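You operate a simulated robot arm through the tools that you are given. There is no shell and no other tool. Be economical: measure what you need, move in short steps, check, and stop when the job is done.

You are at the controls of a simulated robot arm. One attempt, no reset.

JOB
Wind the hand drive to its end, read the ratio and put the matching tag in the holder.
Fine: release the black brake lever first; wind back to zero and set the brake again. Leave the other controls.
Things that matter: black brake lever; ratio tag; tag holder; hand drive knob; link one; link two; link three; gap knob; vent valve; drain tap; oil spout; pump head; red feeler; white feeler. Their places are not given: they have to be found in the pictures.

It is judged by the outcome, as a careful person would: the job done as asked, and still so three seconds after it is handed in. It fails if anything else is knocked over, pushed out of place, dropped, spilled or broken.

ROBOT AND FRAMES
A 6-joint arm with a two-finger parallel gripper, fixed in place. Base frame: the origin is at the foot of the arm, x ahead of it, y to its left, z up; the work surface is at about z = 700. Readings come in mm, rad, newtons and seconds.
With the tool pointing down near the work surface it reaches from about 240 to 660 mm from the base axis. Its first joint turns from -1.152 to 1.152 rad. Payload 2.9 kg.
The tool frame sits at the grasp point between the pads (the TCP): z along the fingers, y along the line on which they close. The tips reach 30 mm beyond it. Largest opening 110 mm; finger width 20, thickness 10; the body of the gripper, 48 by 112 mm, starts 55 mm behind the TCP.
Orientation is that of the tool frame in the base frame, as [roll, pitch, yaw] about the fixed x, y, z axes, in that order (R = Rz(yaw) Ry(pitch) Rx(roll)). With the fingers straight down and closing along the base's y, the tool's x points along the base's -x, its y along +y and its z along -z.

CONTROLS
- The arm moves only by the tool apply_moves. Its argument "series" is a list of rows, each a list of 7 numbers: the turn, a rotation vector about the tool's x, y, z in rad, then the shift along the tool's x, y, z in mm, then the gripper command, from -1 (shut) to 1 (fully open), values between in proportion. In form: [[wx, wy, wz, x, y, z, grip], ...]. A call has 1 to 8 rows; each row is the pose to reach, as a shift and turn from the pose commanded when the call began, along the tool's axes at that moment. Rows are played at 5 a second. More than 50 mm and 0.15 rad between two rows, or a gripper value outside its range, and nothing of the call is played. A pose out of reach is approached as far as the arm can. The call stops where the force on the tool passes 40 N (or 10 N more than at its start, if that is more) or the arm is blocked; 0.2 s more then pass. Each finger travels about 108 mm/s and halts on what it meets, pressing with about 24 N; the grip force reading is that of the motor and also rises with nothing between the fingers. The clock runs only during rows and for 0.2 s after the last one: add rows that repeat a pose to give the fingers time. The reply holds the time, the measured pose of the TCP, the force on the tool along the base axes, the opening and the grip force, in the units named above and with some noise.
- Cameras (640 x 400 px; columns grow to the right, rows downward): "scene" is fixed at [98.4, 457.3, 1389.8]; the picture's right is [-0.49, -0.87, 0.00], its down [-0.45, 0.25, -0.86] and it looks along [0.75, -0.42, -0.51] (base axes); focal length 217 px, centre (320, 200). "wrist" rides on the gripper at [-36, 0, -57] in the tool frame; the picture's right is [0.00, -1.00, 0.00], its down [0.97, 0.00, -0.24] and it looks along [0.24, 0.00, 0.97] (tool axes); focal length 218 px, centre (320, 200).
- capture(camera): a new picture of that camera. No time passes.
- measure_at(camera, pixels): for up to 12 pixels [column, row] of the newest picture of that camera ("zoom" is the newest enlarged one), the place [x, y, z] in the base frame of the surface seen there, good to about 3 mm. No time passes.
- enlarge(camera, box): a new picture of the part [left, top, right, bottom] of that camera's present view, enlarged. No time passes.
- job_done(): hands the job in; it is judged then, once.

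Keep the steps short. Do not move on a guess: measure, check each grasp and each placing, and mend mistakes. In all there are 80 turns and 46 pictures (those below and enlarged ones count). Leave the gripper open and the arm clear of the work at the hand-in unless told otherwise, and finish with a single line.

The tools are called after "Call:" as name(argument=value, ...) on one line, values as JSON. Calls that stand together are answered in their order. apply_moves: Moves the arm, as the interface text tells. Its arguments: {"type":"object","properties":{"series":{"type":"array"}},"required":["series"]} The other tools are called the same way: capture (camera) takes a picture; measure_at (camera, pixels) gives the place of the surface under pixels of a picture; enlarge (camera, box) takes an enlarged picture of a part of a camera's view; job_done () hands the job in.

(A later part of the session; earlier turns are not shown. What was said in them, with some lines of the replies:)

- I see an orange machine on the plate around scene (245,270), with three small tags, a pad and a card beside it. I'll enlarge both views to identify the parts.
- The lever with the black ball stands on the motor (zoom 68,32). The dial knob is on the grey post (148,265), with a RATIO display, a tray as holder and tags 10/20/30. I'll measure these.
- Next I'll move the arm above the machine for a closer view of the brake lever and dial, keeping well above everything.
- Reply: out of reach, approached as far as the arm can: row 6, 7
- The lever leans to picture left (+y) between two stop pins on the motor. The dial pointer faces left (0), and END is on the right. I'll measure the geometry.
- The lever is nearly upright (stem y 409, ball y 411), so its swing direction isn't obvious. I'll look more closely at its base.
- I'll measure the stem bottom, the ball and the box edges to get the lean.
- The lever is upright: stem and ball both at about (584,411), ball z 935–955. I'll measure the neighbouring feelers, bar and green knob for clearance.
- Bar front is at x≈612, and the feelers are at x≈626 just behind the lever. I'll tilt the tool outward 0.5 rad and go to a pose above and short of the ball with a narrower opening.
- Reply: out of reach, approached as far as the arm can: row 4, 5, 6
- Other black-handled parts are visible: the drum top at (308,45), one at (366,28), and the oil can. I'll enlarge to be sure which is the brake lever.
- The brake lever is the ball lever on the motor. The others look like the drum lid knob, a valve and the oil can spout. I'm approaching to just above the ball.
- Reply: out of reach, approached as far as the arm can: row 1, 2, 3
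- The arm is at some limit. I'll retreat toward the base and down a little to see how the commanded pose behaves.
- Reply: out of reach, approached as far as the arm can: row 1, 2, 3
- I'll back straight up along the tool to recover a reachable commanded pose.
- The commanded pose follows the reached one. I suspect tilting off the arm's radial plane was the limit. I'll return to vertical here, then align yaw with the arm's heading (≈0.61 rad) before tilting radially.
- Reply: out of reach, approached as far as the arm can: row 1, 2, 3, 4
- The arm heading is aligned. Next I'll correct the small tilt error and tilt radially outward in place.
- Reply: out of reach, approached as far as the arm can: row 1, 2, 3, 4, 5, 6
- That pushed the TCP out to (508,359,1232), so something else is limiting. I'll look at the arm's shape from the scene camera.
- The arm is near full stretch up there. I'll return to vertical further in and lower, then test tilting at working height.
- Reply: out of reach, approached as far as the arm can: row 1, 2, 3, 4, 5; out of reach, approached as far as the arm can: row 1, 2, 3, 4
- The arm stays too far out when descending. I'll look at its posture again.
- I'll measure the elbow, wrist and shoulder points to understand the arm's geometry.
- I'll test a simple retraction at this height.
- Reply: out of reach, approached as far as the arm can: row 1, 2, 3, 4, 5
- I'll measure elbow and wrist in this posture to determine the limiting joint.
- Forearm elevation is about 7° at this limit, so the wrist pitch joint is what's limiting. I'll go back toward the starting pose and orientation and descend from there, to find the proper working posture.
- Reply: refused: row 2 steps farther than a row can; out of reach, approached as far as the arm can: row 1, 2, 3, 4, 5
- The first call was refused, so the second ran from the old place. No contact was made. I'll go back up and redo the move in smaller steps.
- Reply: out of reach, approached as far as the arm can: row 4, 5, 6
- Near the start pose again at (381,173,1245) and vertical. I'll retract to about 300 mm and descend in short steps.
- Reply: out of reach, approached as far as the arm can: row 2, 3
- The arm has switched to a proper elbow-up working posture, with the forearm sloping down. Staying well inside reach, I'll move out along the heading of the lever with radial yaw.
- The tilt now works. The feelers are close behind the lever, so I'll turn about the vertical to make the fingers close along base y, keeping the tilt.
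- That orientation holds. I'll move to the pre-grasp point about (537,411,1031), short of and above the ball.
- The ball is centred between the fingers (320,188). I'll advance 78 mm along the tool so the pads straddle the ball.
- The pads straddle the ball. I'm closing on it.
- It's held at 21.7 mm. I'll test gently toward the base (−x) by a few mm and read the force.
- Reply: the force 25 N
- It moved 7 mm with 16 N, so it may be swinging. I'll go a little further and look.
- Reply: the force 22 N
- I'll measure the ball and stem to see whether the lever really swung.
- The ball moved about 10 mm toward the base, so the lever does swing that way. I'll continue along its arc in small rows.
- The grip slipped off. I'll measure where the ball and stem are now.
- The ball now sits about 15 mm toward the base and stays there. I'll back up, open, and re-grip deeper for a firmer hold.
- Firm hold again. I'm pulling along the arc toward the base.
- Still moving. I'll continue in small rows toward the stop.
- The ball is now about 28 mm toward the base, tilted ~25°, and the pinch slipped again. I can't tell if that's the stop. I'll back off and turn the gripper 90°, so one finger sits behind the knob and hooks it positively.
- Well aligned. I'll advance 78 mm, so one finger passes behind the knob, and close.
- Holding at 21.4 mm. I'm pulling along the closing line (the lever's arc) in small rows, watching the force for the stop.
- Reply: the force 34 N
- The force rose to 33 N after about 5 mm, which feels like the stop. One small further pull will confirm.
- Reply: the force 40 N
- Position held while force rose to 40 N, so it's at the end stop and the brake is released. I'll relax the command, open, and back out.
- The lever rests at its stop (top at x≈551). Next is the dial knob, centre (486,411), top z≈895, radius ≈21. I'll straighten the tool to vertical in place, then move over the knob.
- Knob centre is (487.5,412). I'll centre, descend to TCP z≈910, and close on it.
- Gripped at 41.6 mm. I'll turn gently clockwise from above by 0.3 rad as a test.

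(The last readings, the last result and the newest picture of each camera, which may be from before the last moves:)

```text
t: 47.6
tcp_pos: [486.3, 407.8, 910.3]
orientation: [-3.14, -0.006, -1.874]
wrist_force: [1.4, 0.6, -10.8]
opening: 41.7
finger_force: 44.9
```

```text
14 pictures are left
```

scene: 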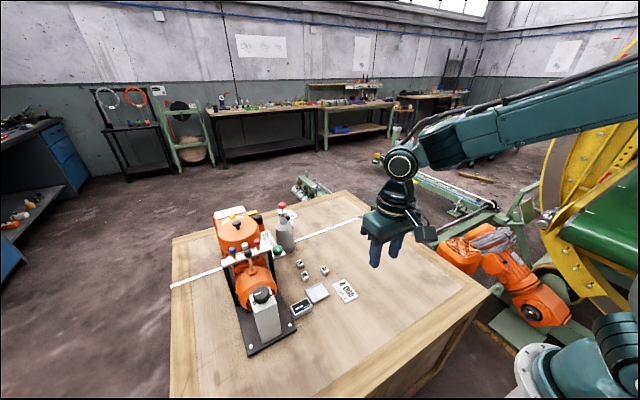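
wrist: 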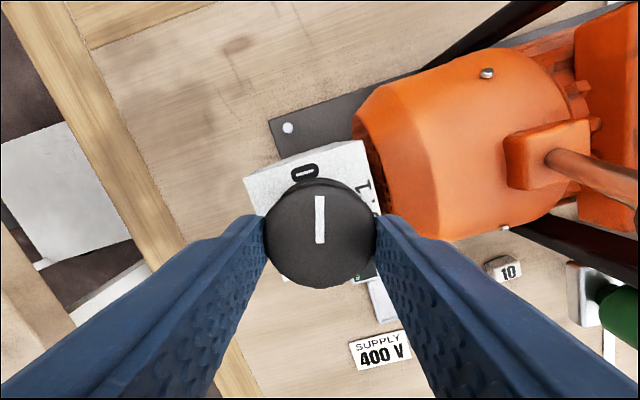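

The pointer turned with the gripper, clear of "0", with little resistance, so clockwise is right. I'll continue winding.

Call:
apply_moves(series=[[0, 0, 0.14, 0, 0, 0, -1], [0, 0, 0.28, 0, 0, 0, -1], [0, 0, 0.42, 0, 0, 0, -1], [0, 0, 0.56, 0, 0, 0, -1], [0, 0, 0.7, 0, 0, 0, -1], [0, 0, 0.84, 0, 0, 0, -1], [0, 0, 0.98, 0, 0, 0, -1], [0, 0, 1.1, 0, 0, 0, -1]])

Call:
apply_moves(series=[[0, 0, 0.14, 0, 0, 0, -1], [0, 0, 0.28, 0, 0, 0, -1], [0, 0, 0.42, 0, 0, 0, -1], [0, 0, 0.56, 0, 0, 0, -1], [0, 0, 0.7, 0, 0, 0, -1], [0, 0, 0.84, 0, 0, 0, -1], [0, 0, 0.98, 0, 0, 0, -1], [0, 0, 1.1, 0, 0, 0, -1]])

Call:
capture(camera="wrist")

```text
t: 49.4
tcp_pos: [485.0, 409.5, 909.9]
orientation: [-3.132, -0.005, -2.972]
wrist_force: [-23.2, 4.2, -11.9]
opening: 41.8
finger_force: 45.0
```

```text
t: 51.2
tcp_pos: [486.0, 411.9, 911.4]
orientation: [-3.14, 0.004, 2.211]
wrist_force: [0.4, 30.8, -22.9]
opening: 41.7
finger_force: 44.9
```

```text
13 pictures are left
```

wrist: 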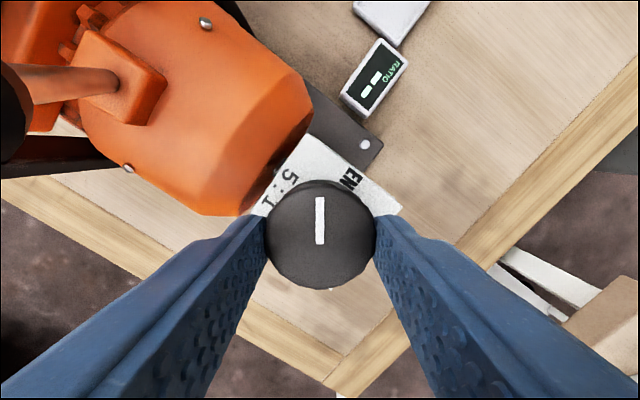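

The pointer is about 0.6 rad short of END. There's a sideways load (31 N +y), so I'll shift the command to relieve it and then continue.

Call:
apply_moves(series=[[0, 0, 0, 4.5, 3.5, 3, -1], [0, 0, 0, 4.5, 3.5, 3, -1], [0, 0, 0.14, 4.5, 3.5, 3, -1], [0, 0, 0.28, 4.5, 3.5, 3, -1], [0, 0, 0.42, 4.5, 3.5, 3, -1], [0, 0, 0.5, 4.5, 3.5, 3, -1], [0, 0, 0.5, 4.5, 3.5, 3, -1]])

Call:
capture(camera="wrist")

```text
t: 52.8
tcp_pos: [487.3, 413.5, 910.5]
orientation: [-3.141, 0.007, 1.704]
wrist_force: [-10.2, -20.5, 29.6]
opening: 41.6
finger_force: 44.8
```

```text
12 pictures are left
```

wrist: 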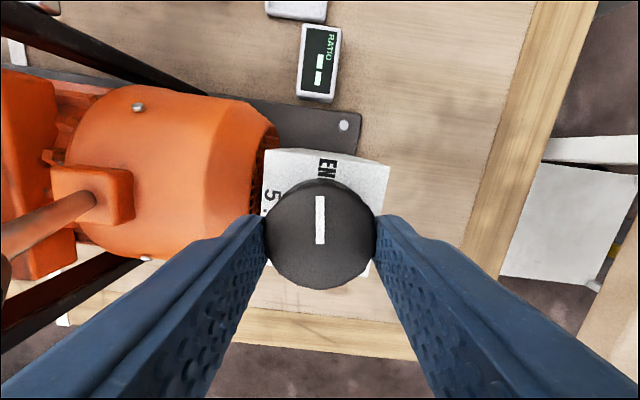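

Almost at END. I'll turn the last bit to the stop, relieving the side load slightly.

Call:
apply_moves(series=[[0, 0, 0.05, -3, -1, -3, -1], [0, 0, 0.12, -3, -1, -3, -1], [0, 0, 0.18, -3, -1, -3, -1], [0, 0, 0.24, -3, -1, -3, -1], [0, 0, 0.24, -3, -1, -3, -1]])

Call:
capture(camera="wrist")

```text
t: 54.0
tcp_pos: [487.9, 411.0, 910.4]
orientation: [3.139, 0.005, 1.467]
wrist_force: [22.8, 11.5, -16.3]
opening: 41.9
finger_force: 45.2
```

```text
11 pictures are left
```

wrist: 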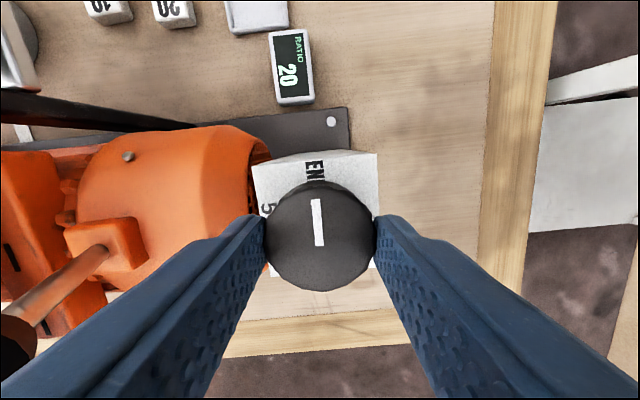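

The display reads RATIO 20. Now I'll wind back counter-clockwise to zero.

Call:
apply_moves(series=[[0, 0, -0.14, 1.5, 2, 1.2, -1], [0, 0, -0.28, 1.5, 2, 1.2, -1], [0, 0, -0.42, 1.5, 2, 1.2, -1], [0, 0, -0.56, 1.5, 2, 1.2, -1], [0, 0, -0.7, 1.5, 2, 1.2, -1], [0, 0, -0.84, 1.5, 2, 1.2, -1], [0, 0, -0.98, 1.5, 2, 1.2, -1], [0, 0, -1.1, 1.5, 2, 1.2, -1]])

Call:
apply_moves(series=[[0, 0, -0.14, 0, 0, 0, -1], [0, 0, -0.28, 0, 0, 0, -1], [0, 0, -0.42, 0, 0, 0, -1], [0, 0, -0.56, 0, 0, 0, -1], [0, 0, -0.7, 0, 0, 0, -1], [0, 0, -0.84, 0, 0, 0, -1], [0, 0, -0.98, 0, 0, 0, -1], [0, 0, -1.1, 0, 0, 0, -1]])

```text
t: 55.8
tcp_pos: [486.4, 412.0, 909.8]
orientation: [-3.129, 0.001, 2.571]
wrist_force: [-23.5, -26.3, 13.5]
opening: 41.7
finger_force: 45.0
```

```text
t: 57.6
tcp_pos: [487.0, 408.8, 910.0]
orientation: [-3.135, -0.012, -2.614]
wrist_force: [-16.3, -30.0, 6.3]
opening: 41.7
finger_force: 44.9
```

Call:
apply_moves(series=[[0, 0, -0.14, 3.5, -2, 0, -1], [0, 0, -0.28, 3.5, -2, 0, -1], [0, 0, -0.42, 3.5, -2, 0, -1], [0, 0, -0.56, 3.5, -2, 0, -1], [0, 0, -0.7, 3.5, -2, 0, -1], [0, 0, -0.84, 3.5, -2, 0, -1], [0, 0, -0.98, 3.5, -2, 0, -1], [0, 0, -1.09, 3.5, -2, 0, -1]])

Call:
capture(camera="wrist")

```text
t: 59.4
tcp_pos: [487.5, 408.2, 909.4]
orientation: [-3.139, -0.005, -1.526]
wrist_force: [18.9, 5.6, -12.2]
opening: 42.0
finger_force: 45.1
```

```text
10 pictures are left
```

wrist: 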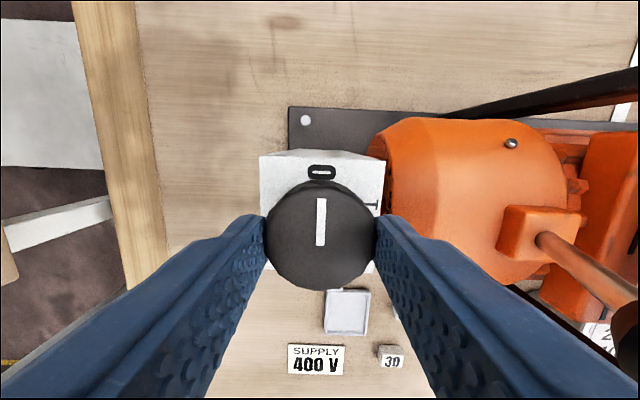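

The pointer is at 0, perhaps a few degrees short. I'll nudge to the zero stop, then release and rise.

Call:
apply_moves(series=[[0, 0, -0.06, 0, 0, 0, -1], [0, 0, -0.13, 0, 0, 0, -1], [0, 0, -0.13, 0, 0, 0, -1], [0, 0, -0.13, 0, 0, 0, 0.09], [0, 0, -0.13, 0, 0, 0, 0.09], [0, 0, -0.13, 0, 0, -45, 0.09], [0, 0, -0.13, 0, 0, -90, 0.09], [0, 0, -0.13, 0, 0, -90, 0.09]])

Call:
capture(camera="wrist")

```text
t: 61.2
tcp_pos: [489.2, 412.2, 1000.4]
orientation: [-3.14, -0.007, -1.395]
wrist_force: [0.2, -0.7, 0.3]
opening: 60.0
finger_force: 0.1
```

```text
9 pictures are left
```

wrist: 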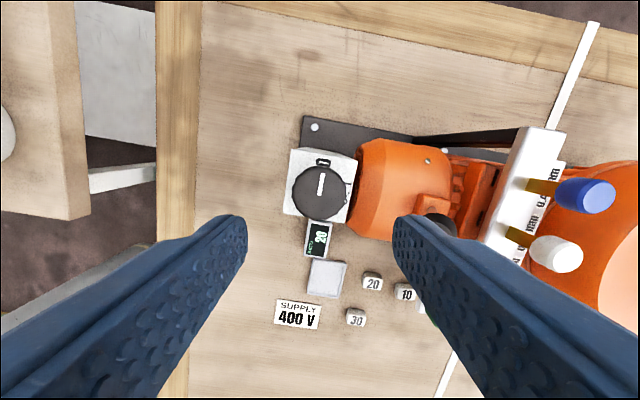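

I'll check the pointer direction by measuring its two ends, plus the 0 mark and the lever.

Call:
measure_at(camera="wrist", pixels=[[321, 173], [320, 194], [323, 162], [290, 212], [298, 152], [440, 222], [372, 282], [404, 292], [356, 317], [329, 278], [340, 264], [314, 293]])

Call:
enlarge(camera="wrist", box=[270, 130, 390, 210])

```text
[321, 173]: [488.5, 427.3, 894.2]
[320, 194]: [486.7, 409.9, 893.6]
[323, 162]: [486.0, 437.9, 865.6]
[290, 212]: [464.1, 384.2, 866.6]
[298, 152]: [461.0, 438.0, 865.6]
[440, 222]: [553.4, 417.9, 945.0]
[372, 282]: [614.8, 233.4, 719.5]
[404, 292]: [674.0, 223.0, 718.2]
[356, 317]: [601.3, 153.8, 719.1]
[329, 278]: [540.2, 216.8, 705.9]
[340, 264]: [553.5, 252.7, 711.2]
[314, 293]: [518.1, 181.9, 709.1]
```

```text
5.00 times, centred on (330, 170) of wrist
```

zoom: 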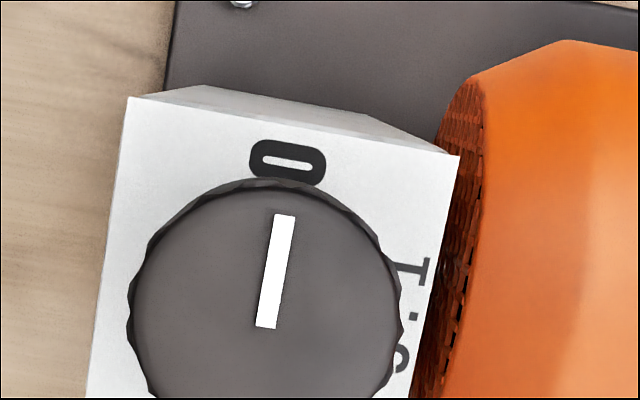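

The pointer is back on 0 and the display keeps showing 20. Next I'll set the brake by pushing the lever back upright with closed fingers from the front. First I'll correct yaw, tilt and close the fingers.

Call:
apply_moves(series=[[0, 0, 0.09, 0, 0, 0, -0.4], [0, 0, 0.178, 0, 0, 0, -1], [0, 0, 0.178, 0, 0, 0, -1]])

Call:
apply_moves(series=[[0.12, 0, 0, 0, 0, 0, -1], [0.25, 0, 0, 0, 0, 0, -1], [0.38, 0, 0, 0, 0, 0, -1], [0.503, 0, 0, 0, 0, 0, -1], [0.503, 0, 0, 0, 0, 0, -1]])

```text
t: 62.0
tcp_pos: [488.1, 411.3, 999.9]
orientation: [-3.141, -0.008, -1.575]
wrist_force: [0.3, -0.4, 0.1]
opening: 0.0
finger_force: 24.3
```

```text
t: 63.2
tcp_pos: [487.8, 407.9, 1000.0]
orientation: [-2.637, -0.009, -1.571]
wrist_force: [0.4, 0.1, 1.1]
opening: 0.1
finger_force: 23.8
```

I'll descend in front of the knob with about 10 mm of clearance.

Call:
apply_moves(series=[[0, 0, 0, -1, 2.4, 30, -1], [0, 0, 0, -1, 2.4, 55, -1], [0, 0, 0, -1, 2.4, 66.5, -1], [0, 0, 0, -1, 2.4, 66.5, -1]])

Call:
apply_moves(series=[[0, 0, 0, 0, -8, 2, -1], [0, 0, 0, 0, -16, 4.5, -1], [0, 0, 0, 0, -22, 6.5, -1], [0, 0, 0, 0, -28, 8.5, -1], [0, 0, 0, 0, -34, 10.5, -1], [0, 0, 0, 0, -34, 10.5, -1]])

```text
t: 64.2
tcp_pos: [516.2, 410.2, 940.8]
orientation: [-2.638, -0.006, -1.573]
wrist_force: [0.8, 0.4, 0.7]
opening: 0.0
finger_force: 23.8
```

```text
t: 65.6
tcp_pos: [552.2, 407.7, 947.1]
orientation: [-2.637, -0.008, -1.573]
wrist_force: [-0.5, 0.0, -0.1]
opening: 0.3
finger_force: 24.0
```

There's no force at this point, which is unexpected. I'll look.

Call:
enlarge(camera="wrist", box=[160, 60, 480, 260])

```text
2.00 times, centred on (320, 160) of wrist
```

zoom: 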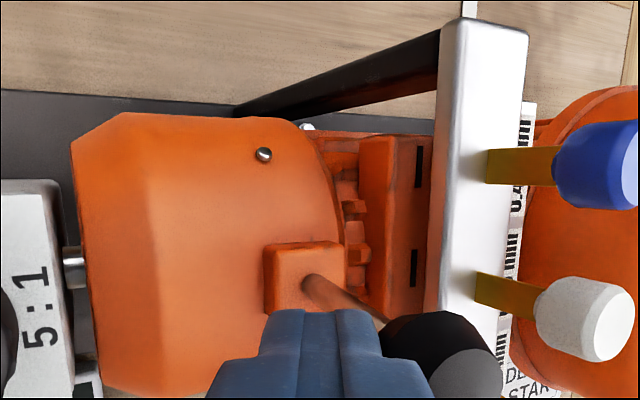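

Call:
measure_at(camera="zoom", pixels=[[430, 335], [470, 375], [440, 320], [385, 340], [410, 345], [320, 285], [355, 310], [480, 355]])

```text
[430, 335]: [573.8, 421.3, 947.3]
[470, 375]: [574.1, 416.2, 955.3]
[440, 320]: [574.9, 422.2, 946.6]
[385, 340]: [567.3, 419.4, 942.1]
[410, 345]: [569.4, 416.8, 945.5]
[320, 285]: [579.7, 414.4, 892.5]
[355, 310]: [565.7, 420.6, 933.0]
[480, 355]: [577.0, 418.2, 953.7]
```

The ball has followed to x≈575 and needs 584. I'll continue the push in small rows.

Call:
apply_moves(series=[[0, 0, 0, 0, -3.6, 1.6, -1], [0, 0, 0, 0, -7.2, 3.2, -1], [0, 0, 0, 0, -10, 4.5, -1], [0, 0, 0, 0, -10, 4.5, -1]])

```text
t: 66.6
tcp_pos: [561.3, 410.3, 947.6]
orientation: [-2.639, -0.005, -1.57]
wrist_force: [-15.8, -2.5, 3.3]
opening: 0.2
finger_force: 24.1
```

Call:
apply_moves(series=[[0, 0, 0, 0, -2, 1, -1], [0, 0, 0, 0, -4, 2, -1], [0, 0, 0, 0, -4, 2, -1]])

```text
t: 67.2
tcp_pos: [561.1, 409.5, 947.9]
orientation: [-2.649, -0.009, -1.57]
wrist_force: [-14.7, -5.9, 7.4]
opening: 0.0
finger_force: 24.8
stopped in row 2: the force on the tool passed its limit (the readings are from after the stop); the commanded pose is now the measured one
```

It's against the stop: the force limit was reached without motion. I'll back away and check the lever.

Call:
apply_moves(series=[[0, 0, 0, 0, 10, 0, -1], [0, 0, 0, 0, 20, -20, -1], [0, 0, 0, 0, 20, -60, -1], [0, 0, 0, 0, 20, -90, -1], [0, 0, 0, 0, 20, -90, -1]])

Call:
enlarge(camera="wrist", box=[160, 60, 480, 260])

```text
t: 68.4
tcp_pos: [503.7, 412.0, 1015.3]
orientation: [-2.647, -0.01, -1.569]
wrist_force: [0.2, 0.1, 0.4]
opening: 0.2
finger_force: 24.2
```

```text
2.00 times, centred on (320, 160) of wrist
```

zoom: 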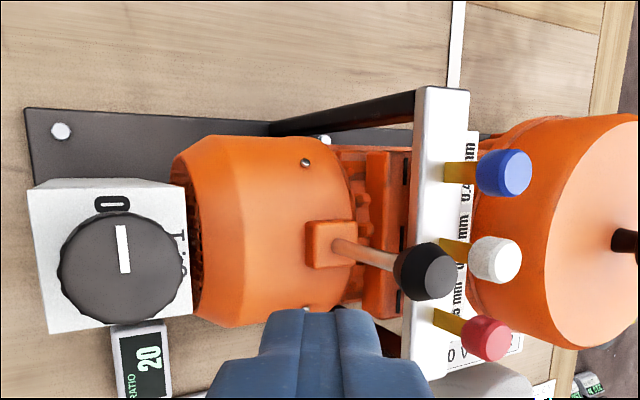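

Call:
measure_at(camera="zoom", pixels=[[436, 270], [420, 285], [405, 270], [450, 280], [440, 255], [360, 250], [150, 370]])

```text
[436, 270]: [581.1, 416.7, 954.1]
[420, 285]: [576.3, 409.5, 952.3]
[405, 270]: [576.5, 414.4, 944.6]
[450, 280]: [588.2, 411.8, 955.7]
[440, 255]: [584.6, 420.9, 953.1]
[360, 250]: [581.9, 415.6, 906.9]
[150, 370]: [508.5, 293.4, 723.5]
```

The lever is upright again (top centre ≈584,411,954), as at the start. Next is tag 20 at about (613,232,718). I'll straighten the tool and move over to it, high up.

Call:
apply_moves(series=[[-0.12, 0, 0, 0, 0, 0, -1], [-0.25, 0, 0, 0, 0, 0, -0.5], [-0.38, 0, 0, 0, 0, 0, 0], [-0.495, 0, 0, 0, 0, 0, 0], [-0.495, 0, 0, 0, 0, 0, 0]])

Call:
apply_moves(series=[[0, 0, 0.14, 23, -3, 0, 0], [0, 0, 0.28, 46, -6, 0, 0], [0, 0, 0.42, 69, -9, 0, 0], [0, 0, 0.56, 92, -12, 0, 0], [0, 0, 0.7, 115, -15, 0, 0], [0, 0, 0.84, 138, -18, 0, 0], [0, 0, 0.98, 161, -21, 0, 0], [0, 0, 1.12, 180, -24, 0, 0]])

```text
t: 69.6
tcp_pos: [503.6, 410.2, 1017.3]
orientation: [3.139, -0.011, -1.569]
wrist_force: [0.6, 1.4, -0.1]
opening: 55.1
finger_force: 0.0
```

```text
t: 71.4
tcp_pos: [526.0, 231.5, 1019.2]
orientation: [-3.134, -0.004, -2.692]
wrist_force: [0.2, -0.1, -0.2]
opening: 55.2
finger_force: 0.0
```

Call:
apply_moves(series=[[0, 0, 0.14, 0, 0, 40, 0], [0, 0, 0.28, 0, 0, 80, 0], [0, 0, 0.42, 0, 0, 120, 0], [0, 0, 0.45, 0, 0, 165, 0], [0, 0, 0.45, 0, 0, 165, 0]])

Call:
capture(camera="wrist")

```text
t: 72.6
tcp_pos: [528.2, 231.5, 853.9]
orientation: [-3.132, 0.0, -3.14]
wrist_force: [-0.3, -0.3, 1.1]
opening: 55.0
finger_force: 0.1
```

```text
5 pictures are left
```

wrist: 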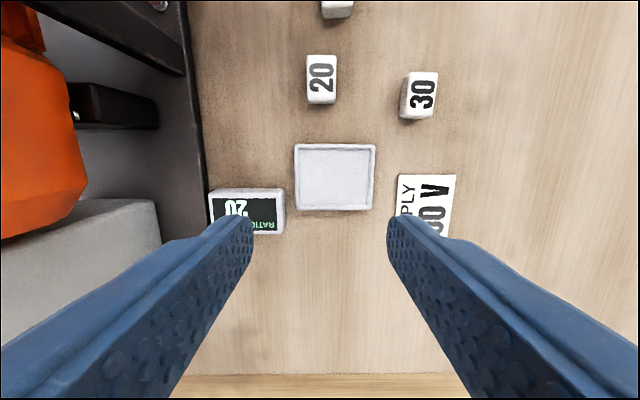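

Tag 20 is at (321,75) and the tray at (335,177). I'll measure their edges.

Call:
measure_at(camera="wrist", pixels=[[321, 73], [310, 73], [334, 73], [321, 58], [321, 90], [335, 178], [300, 178], [369, 178], [335, 150], [335, 206], [297, 200], [420, 90]])

```text
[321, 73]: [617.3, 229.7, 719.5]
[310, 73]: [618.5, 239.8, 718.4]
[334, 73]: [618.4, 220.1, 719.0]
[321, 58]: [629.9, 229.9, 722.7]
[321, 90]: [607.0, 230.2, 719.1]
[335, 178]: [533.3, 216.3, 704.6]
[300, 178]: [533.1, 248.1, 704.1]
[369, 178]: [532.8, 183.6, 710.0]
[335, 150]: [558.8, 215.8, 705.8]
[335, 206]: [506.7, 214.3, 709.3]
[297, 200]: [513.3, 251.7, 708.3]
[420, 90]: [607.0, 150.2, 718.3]
```

Tag 20 is centred at (618,230), 24 wide in y, top 719. The tray centre is (533,216), floor 704.5. I'll move above the tag.

Call:
apply_moves(series=[[0, 0, 0, -30, 0, 20, 0], [0, 0, 0, -60, -1, 40, 0], [0, 0, 0, -90, -1.5, 60, 0], [0, 0, 0, -90, -1.5, 60, 0]])

```text
t: 73.6
tcp_pos: [615.8, 226.8, 792.8]
orientation: [-3.131, -0.001, -3.138]
wrist_force: [-0.8, -0.2, -1.1]
opening: 55.1
finger_force: 0.0
```

I'm descending over the tag in steps with a small centring correction.

Call:
apply_moves(series=[[0, 0, 0, -1, 1.5, 25, 0], [0, 0, 0, -1, 1.5, 45, 0], [0, 0, 0, -1, 1.5, 58, 0], [0, 0, 0, -1, 1.5, 58, 0]])

Call:
capture(camera="wrist")

```text
t: 74.6
tcp_pos: [617.9, 229.1, 735.0]
orientation: [-3.132, 0.0, -3.137]
wrist_force: [0.7, 0.2, 0.2]
opening: 55.1
finger_force: 0.1
```

```text
4 pictures are left
```

wrist: 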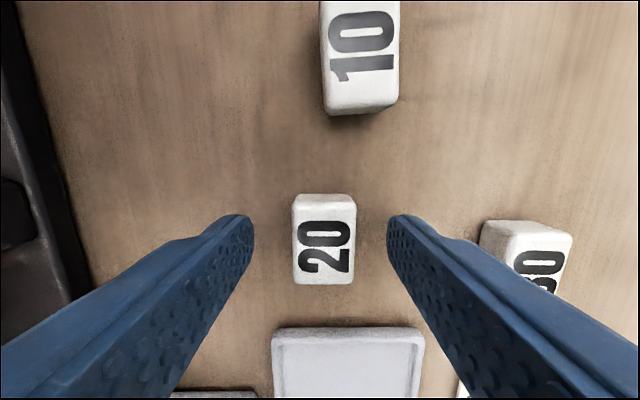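

The tag "20" is centred between the fingers. I'll close on it and lift 40 mm.

Call:
apply_moves(series=[[0, 0, 0, 0, 0, 0, -1], [0, 0, 0, 0, 0, 0, -1], [0, 0, 0, 0, 0, 0, -1], [0, 0, 0, 0, 0, -15, -1], [0, 0, 0, 0, 0, -40, -1], [0, 0, 0, 0, 0, -40, -1]])

```text
t: 76.0
tcp_pos: [617.0, 229.2, 775.1]
orientation: [-3.133, -0.001, -3.139]
wrist_force: [0.6, 0.0, 0.6]
opening: 22.8
finger_force: 24.1
```

The tag is held (22.8 mm). I'll carry it above the tray centre, then lower it until it just meets the floor.

Call:
apply_moves(series=[[0, 0, 0, 30, -4, 0, -1], [0, 0, 0, 60, -9, 0, -1], [0, 0, 0, 83.5, -13, 0, -1], [0, 0, 0, 83.5, -13, 0, -1], [0, 0, 0, 83.5, -13, 20, -1], [0, 0, 0, 83.5, -13, 30, -1], [0, 0, 0, 83.5, -13, 34, -1], [0, 0, 0, 83.5, -13, 34, -1]])

Call:
capture(camera="wrist")

```text
t: 77.8
tcp_pos: [532.9, 214.7, 742.9]
orientation: [-3.131, 0.0, -3.139]
wrist_force: [-0.4, -0.7, -0.2]
opening: 22.5
finger_force: 23.4
```

```text
3 pictures are left
```

wrist: 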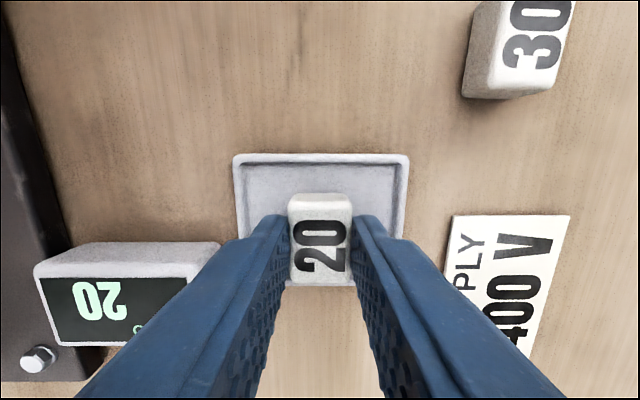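

The tag is inside the tray and not yet touching. I'll lower 3 mm, open slightly and rise straight up.

Call:
apply_moves(series=[[0, 0, 0, 0, 0, 1.5, -1], [0, 0, 0, 0, 0, 3, -1], [0, 0, 0, 0, 0, 3, -0.35], [0, 0, 0, 0, 0, 3, -0.35], [0, 0, 0, 0, 0, -15, -0.35], [0, 0, 0, 0, 0, -50, -0.35], [0, 0, 0, 0, 0, -90, 0.2], [0, 0, 0, 0, 0, -130, 1]])

Call:
capture(camera="wrist")

```text
t: 79.6
tcp_pos: [532.0, 220.3, 871.2]
orientation: [-3.13, -0.002, -3.14]
wrist_force: [0.2, 0.4, 0.3]
opening: 109.9
finger_force: 0.0
```

```text
2 pictures are left
```

wrist: 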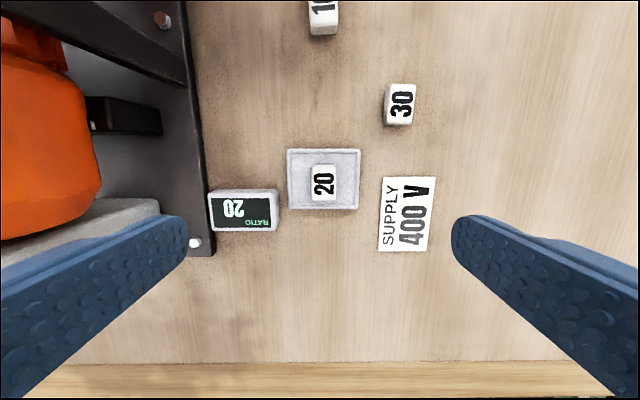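

The tag sits flat in the tray and the display reads 20. I'll retreat up and toward the base, then check the machine from the scene camera.

Call:
apply_moves(series=[[0, 0, 0, 30, 0, -30, 1], [0, 0, 0, 60, -30, -50, 1], [0, 0, 0, 90, -60, -70, 1], [0, 0, 0, 120, -95, -90, 1], [0, 0, 0, 150, -130, -100, 1], [0, 0, 0, 150, -130, -100, 1]])

Call:
enlarge(camera="scene", box=[200, 190, 370, 360])

```text
refused: row 4 steps farther than a row can; nothing moved
```

```text
2.35 times, centred on (285, 275) of scene
```

zoom: 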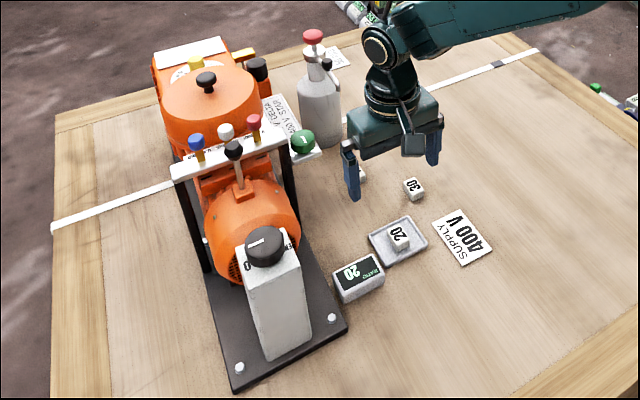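

Everything looks as at the start: lever upright, dial at 0, tag 20 in the tray. I'll retreat with smaller rows.

Call:
apply_moves(series=[[0, 0, 0, 10, 0, -30, 1], [0, 0, 0, 35, -15, -55, 1], [0, 0, 0, 60, -30, -80, 1], [0, 0, 0, 90, -50, -100, 1], [0, 0, 0, 120, -70, -110, 1], [0, 0, 0, 120, -70, -110, 1]])

```text
t: 81.0
tcp_pos: [410.2, 145.4, 981.6]
orientation: [-3.13, 0.0, -3.138]
wrist_force: [-0.4, 0.1, 0.4]
opening: 110.2
finger_force: 0.0
```

The arm is clear and the gripper open, so I'm handing in.

Call:
job_done()

```text
The job is handed in.
```

Job handed in: I released the brake, wound the drive to END (ratio read 20), put tag 20 in the holder, wound the drive back to zero and set the brake again.
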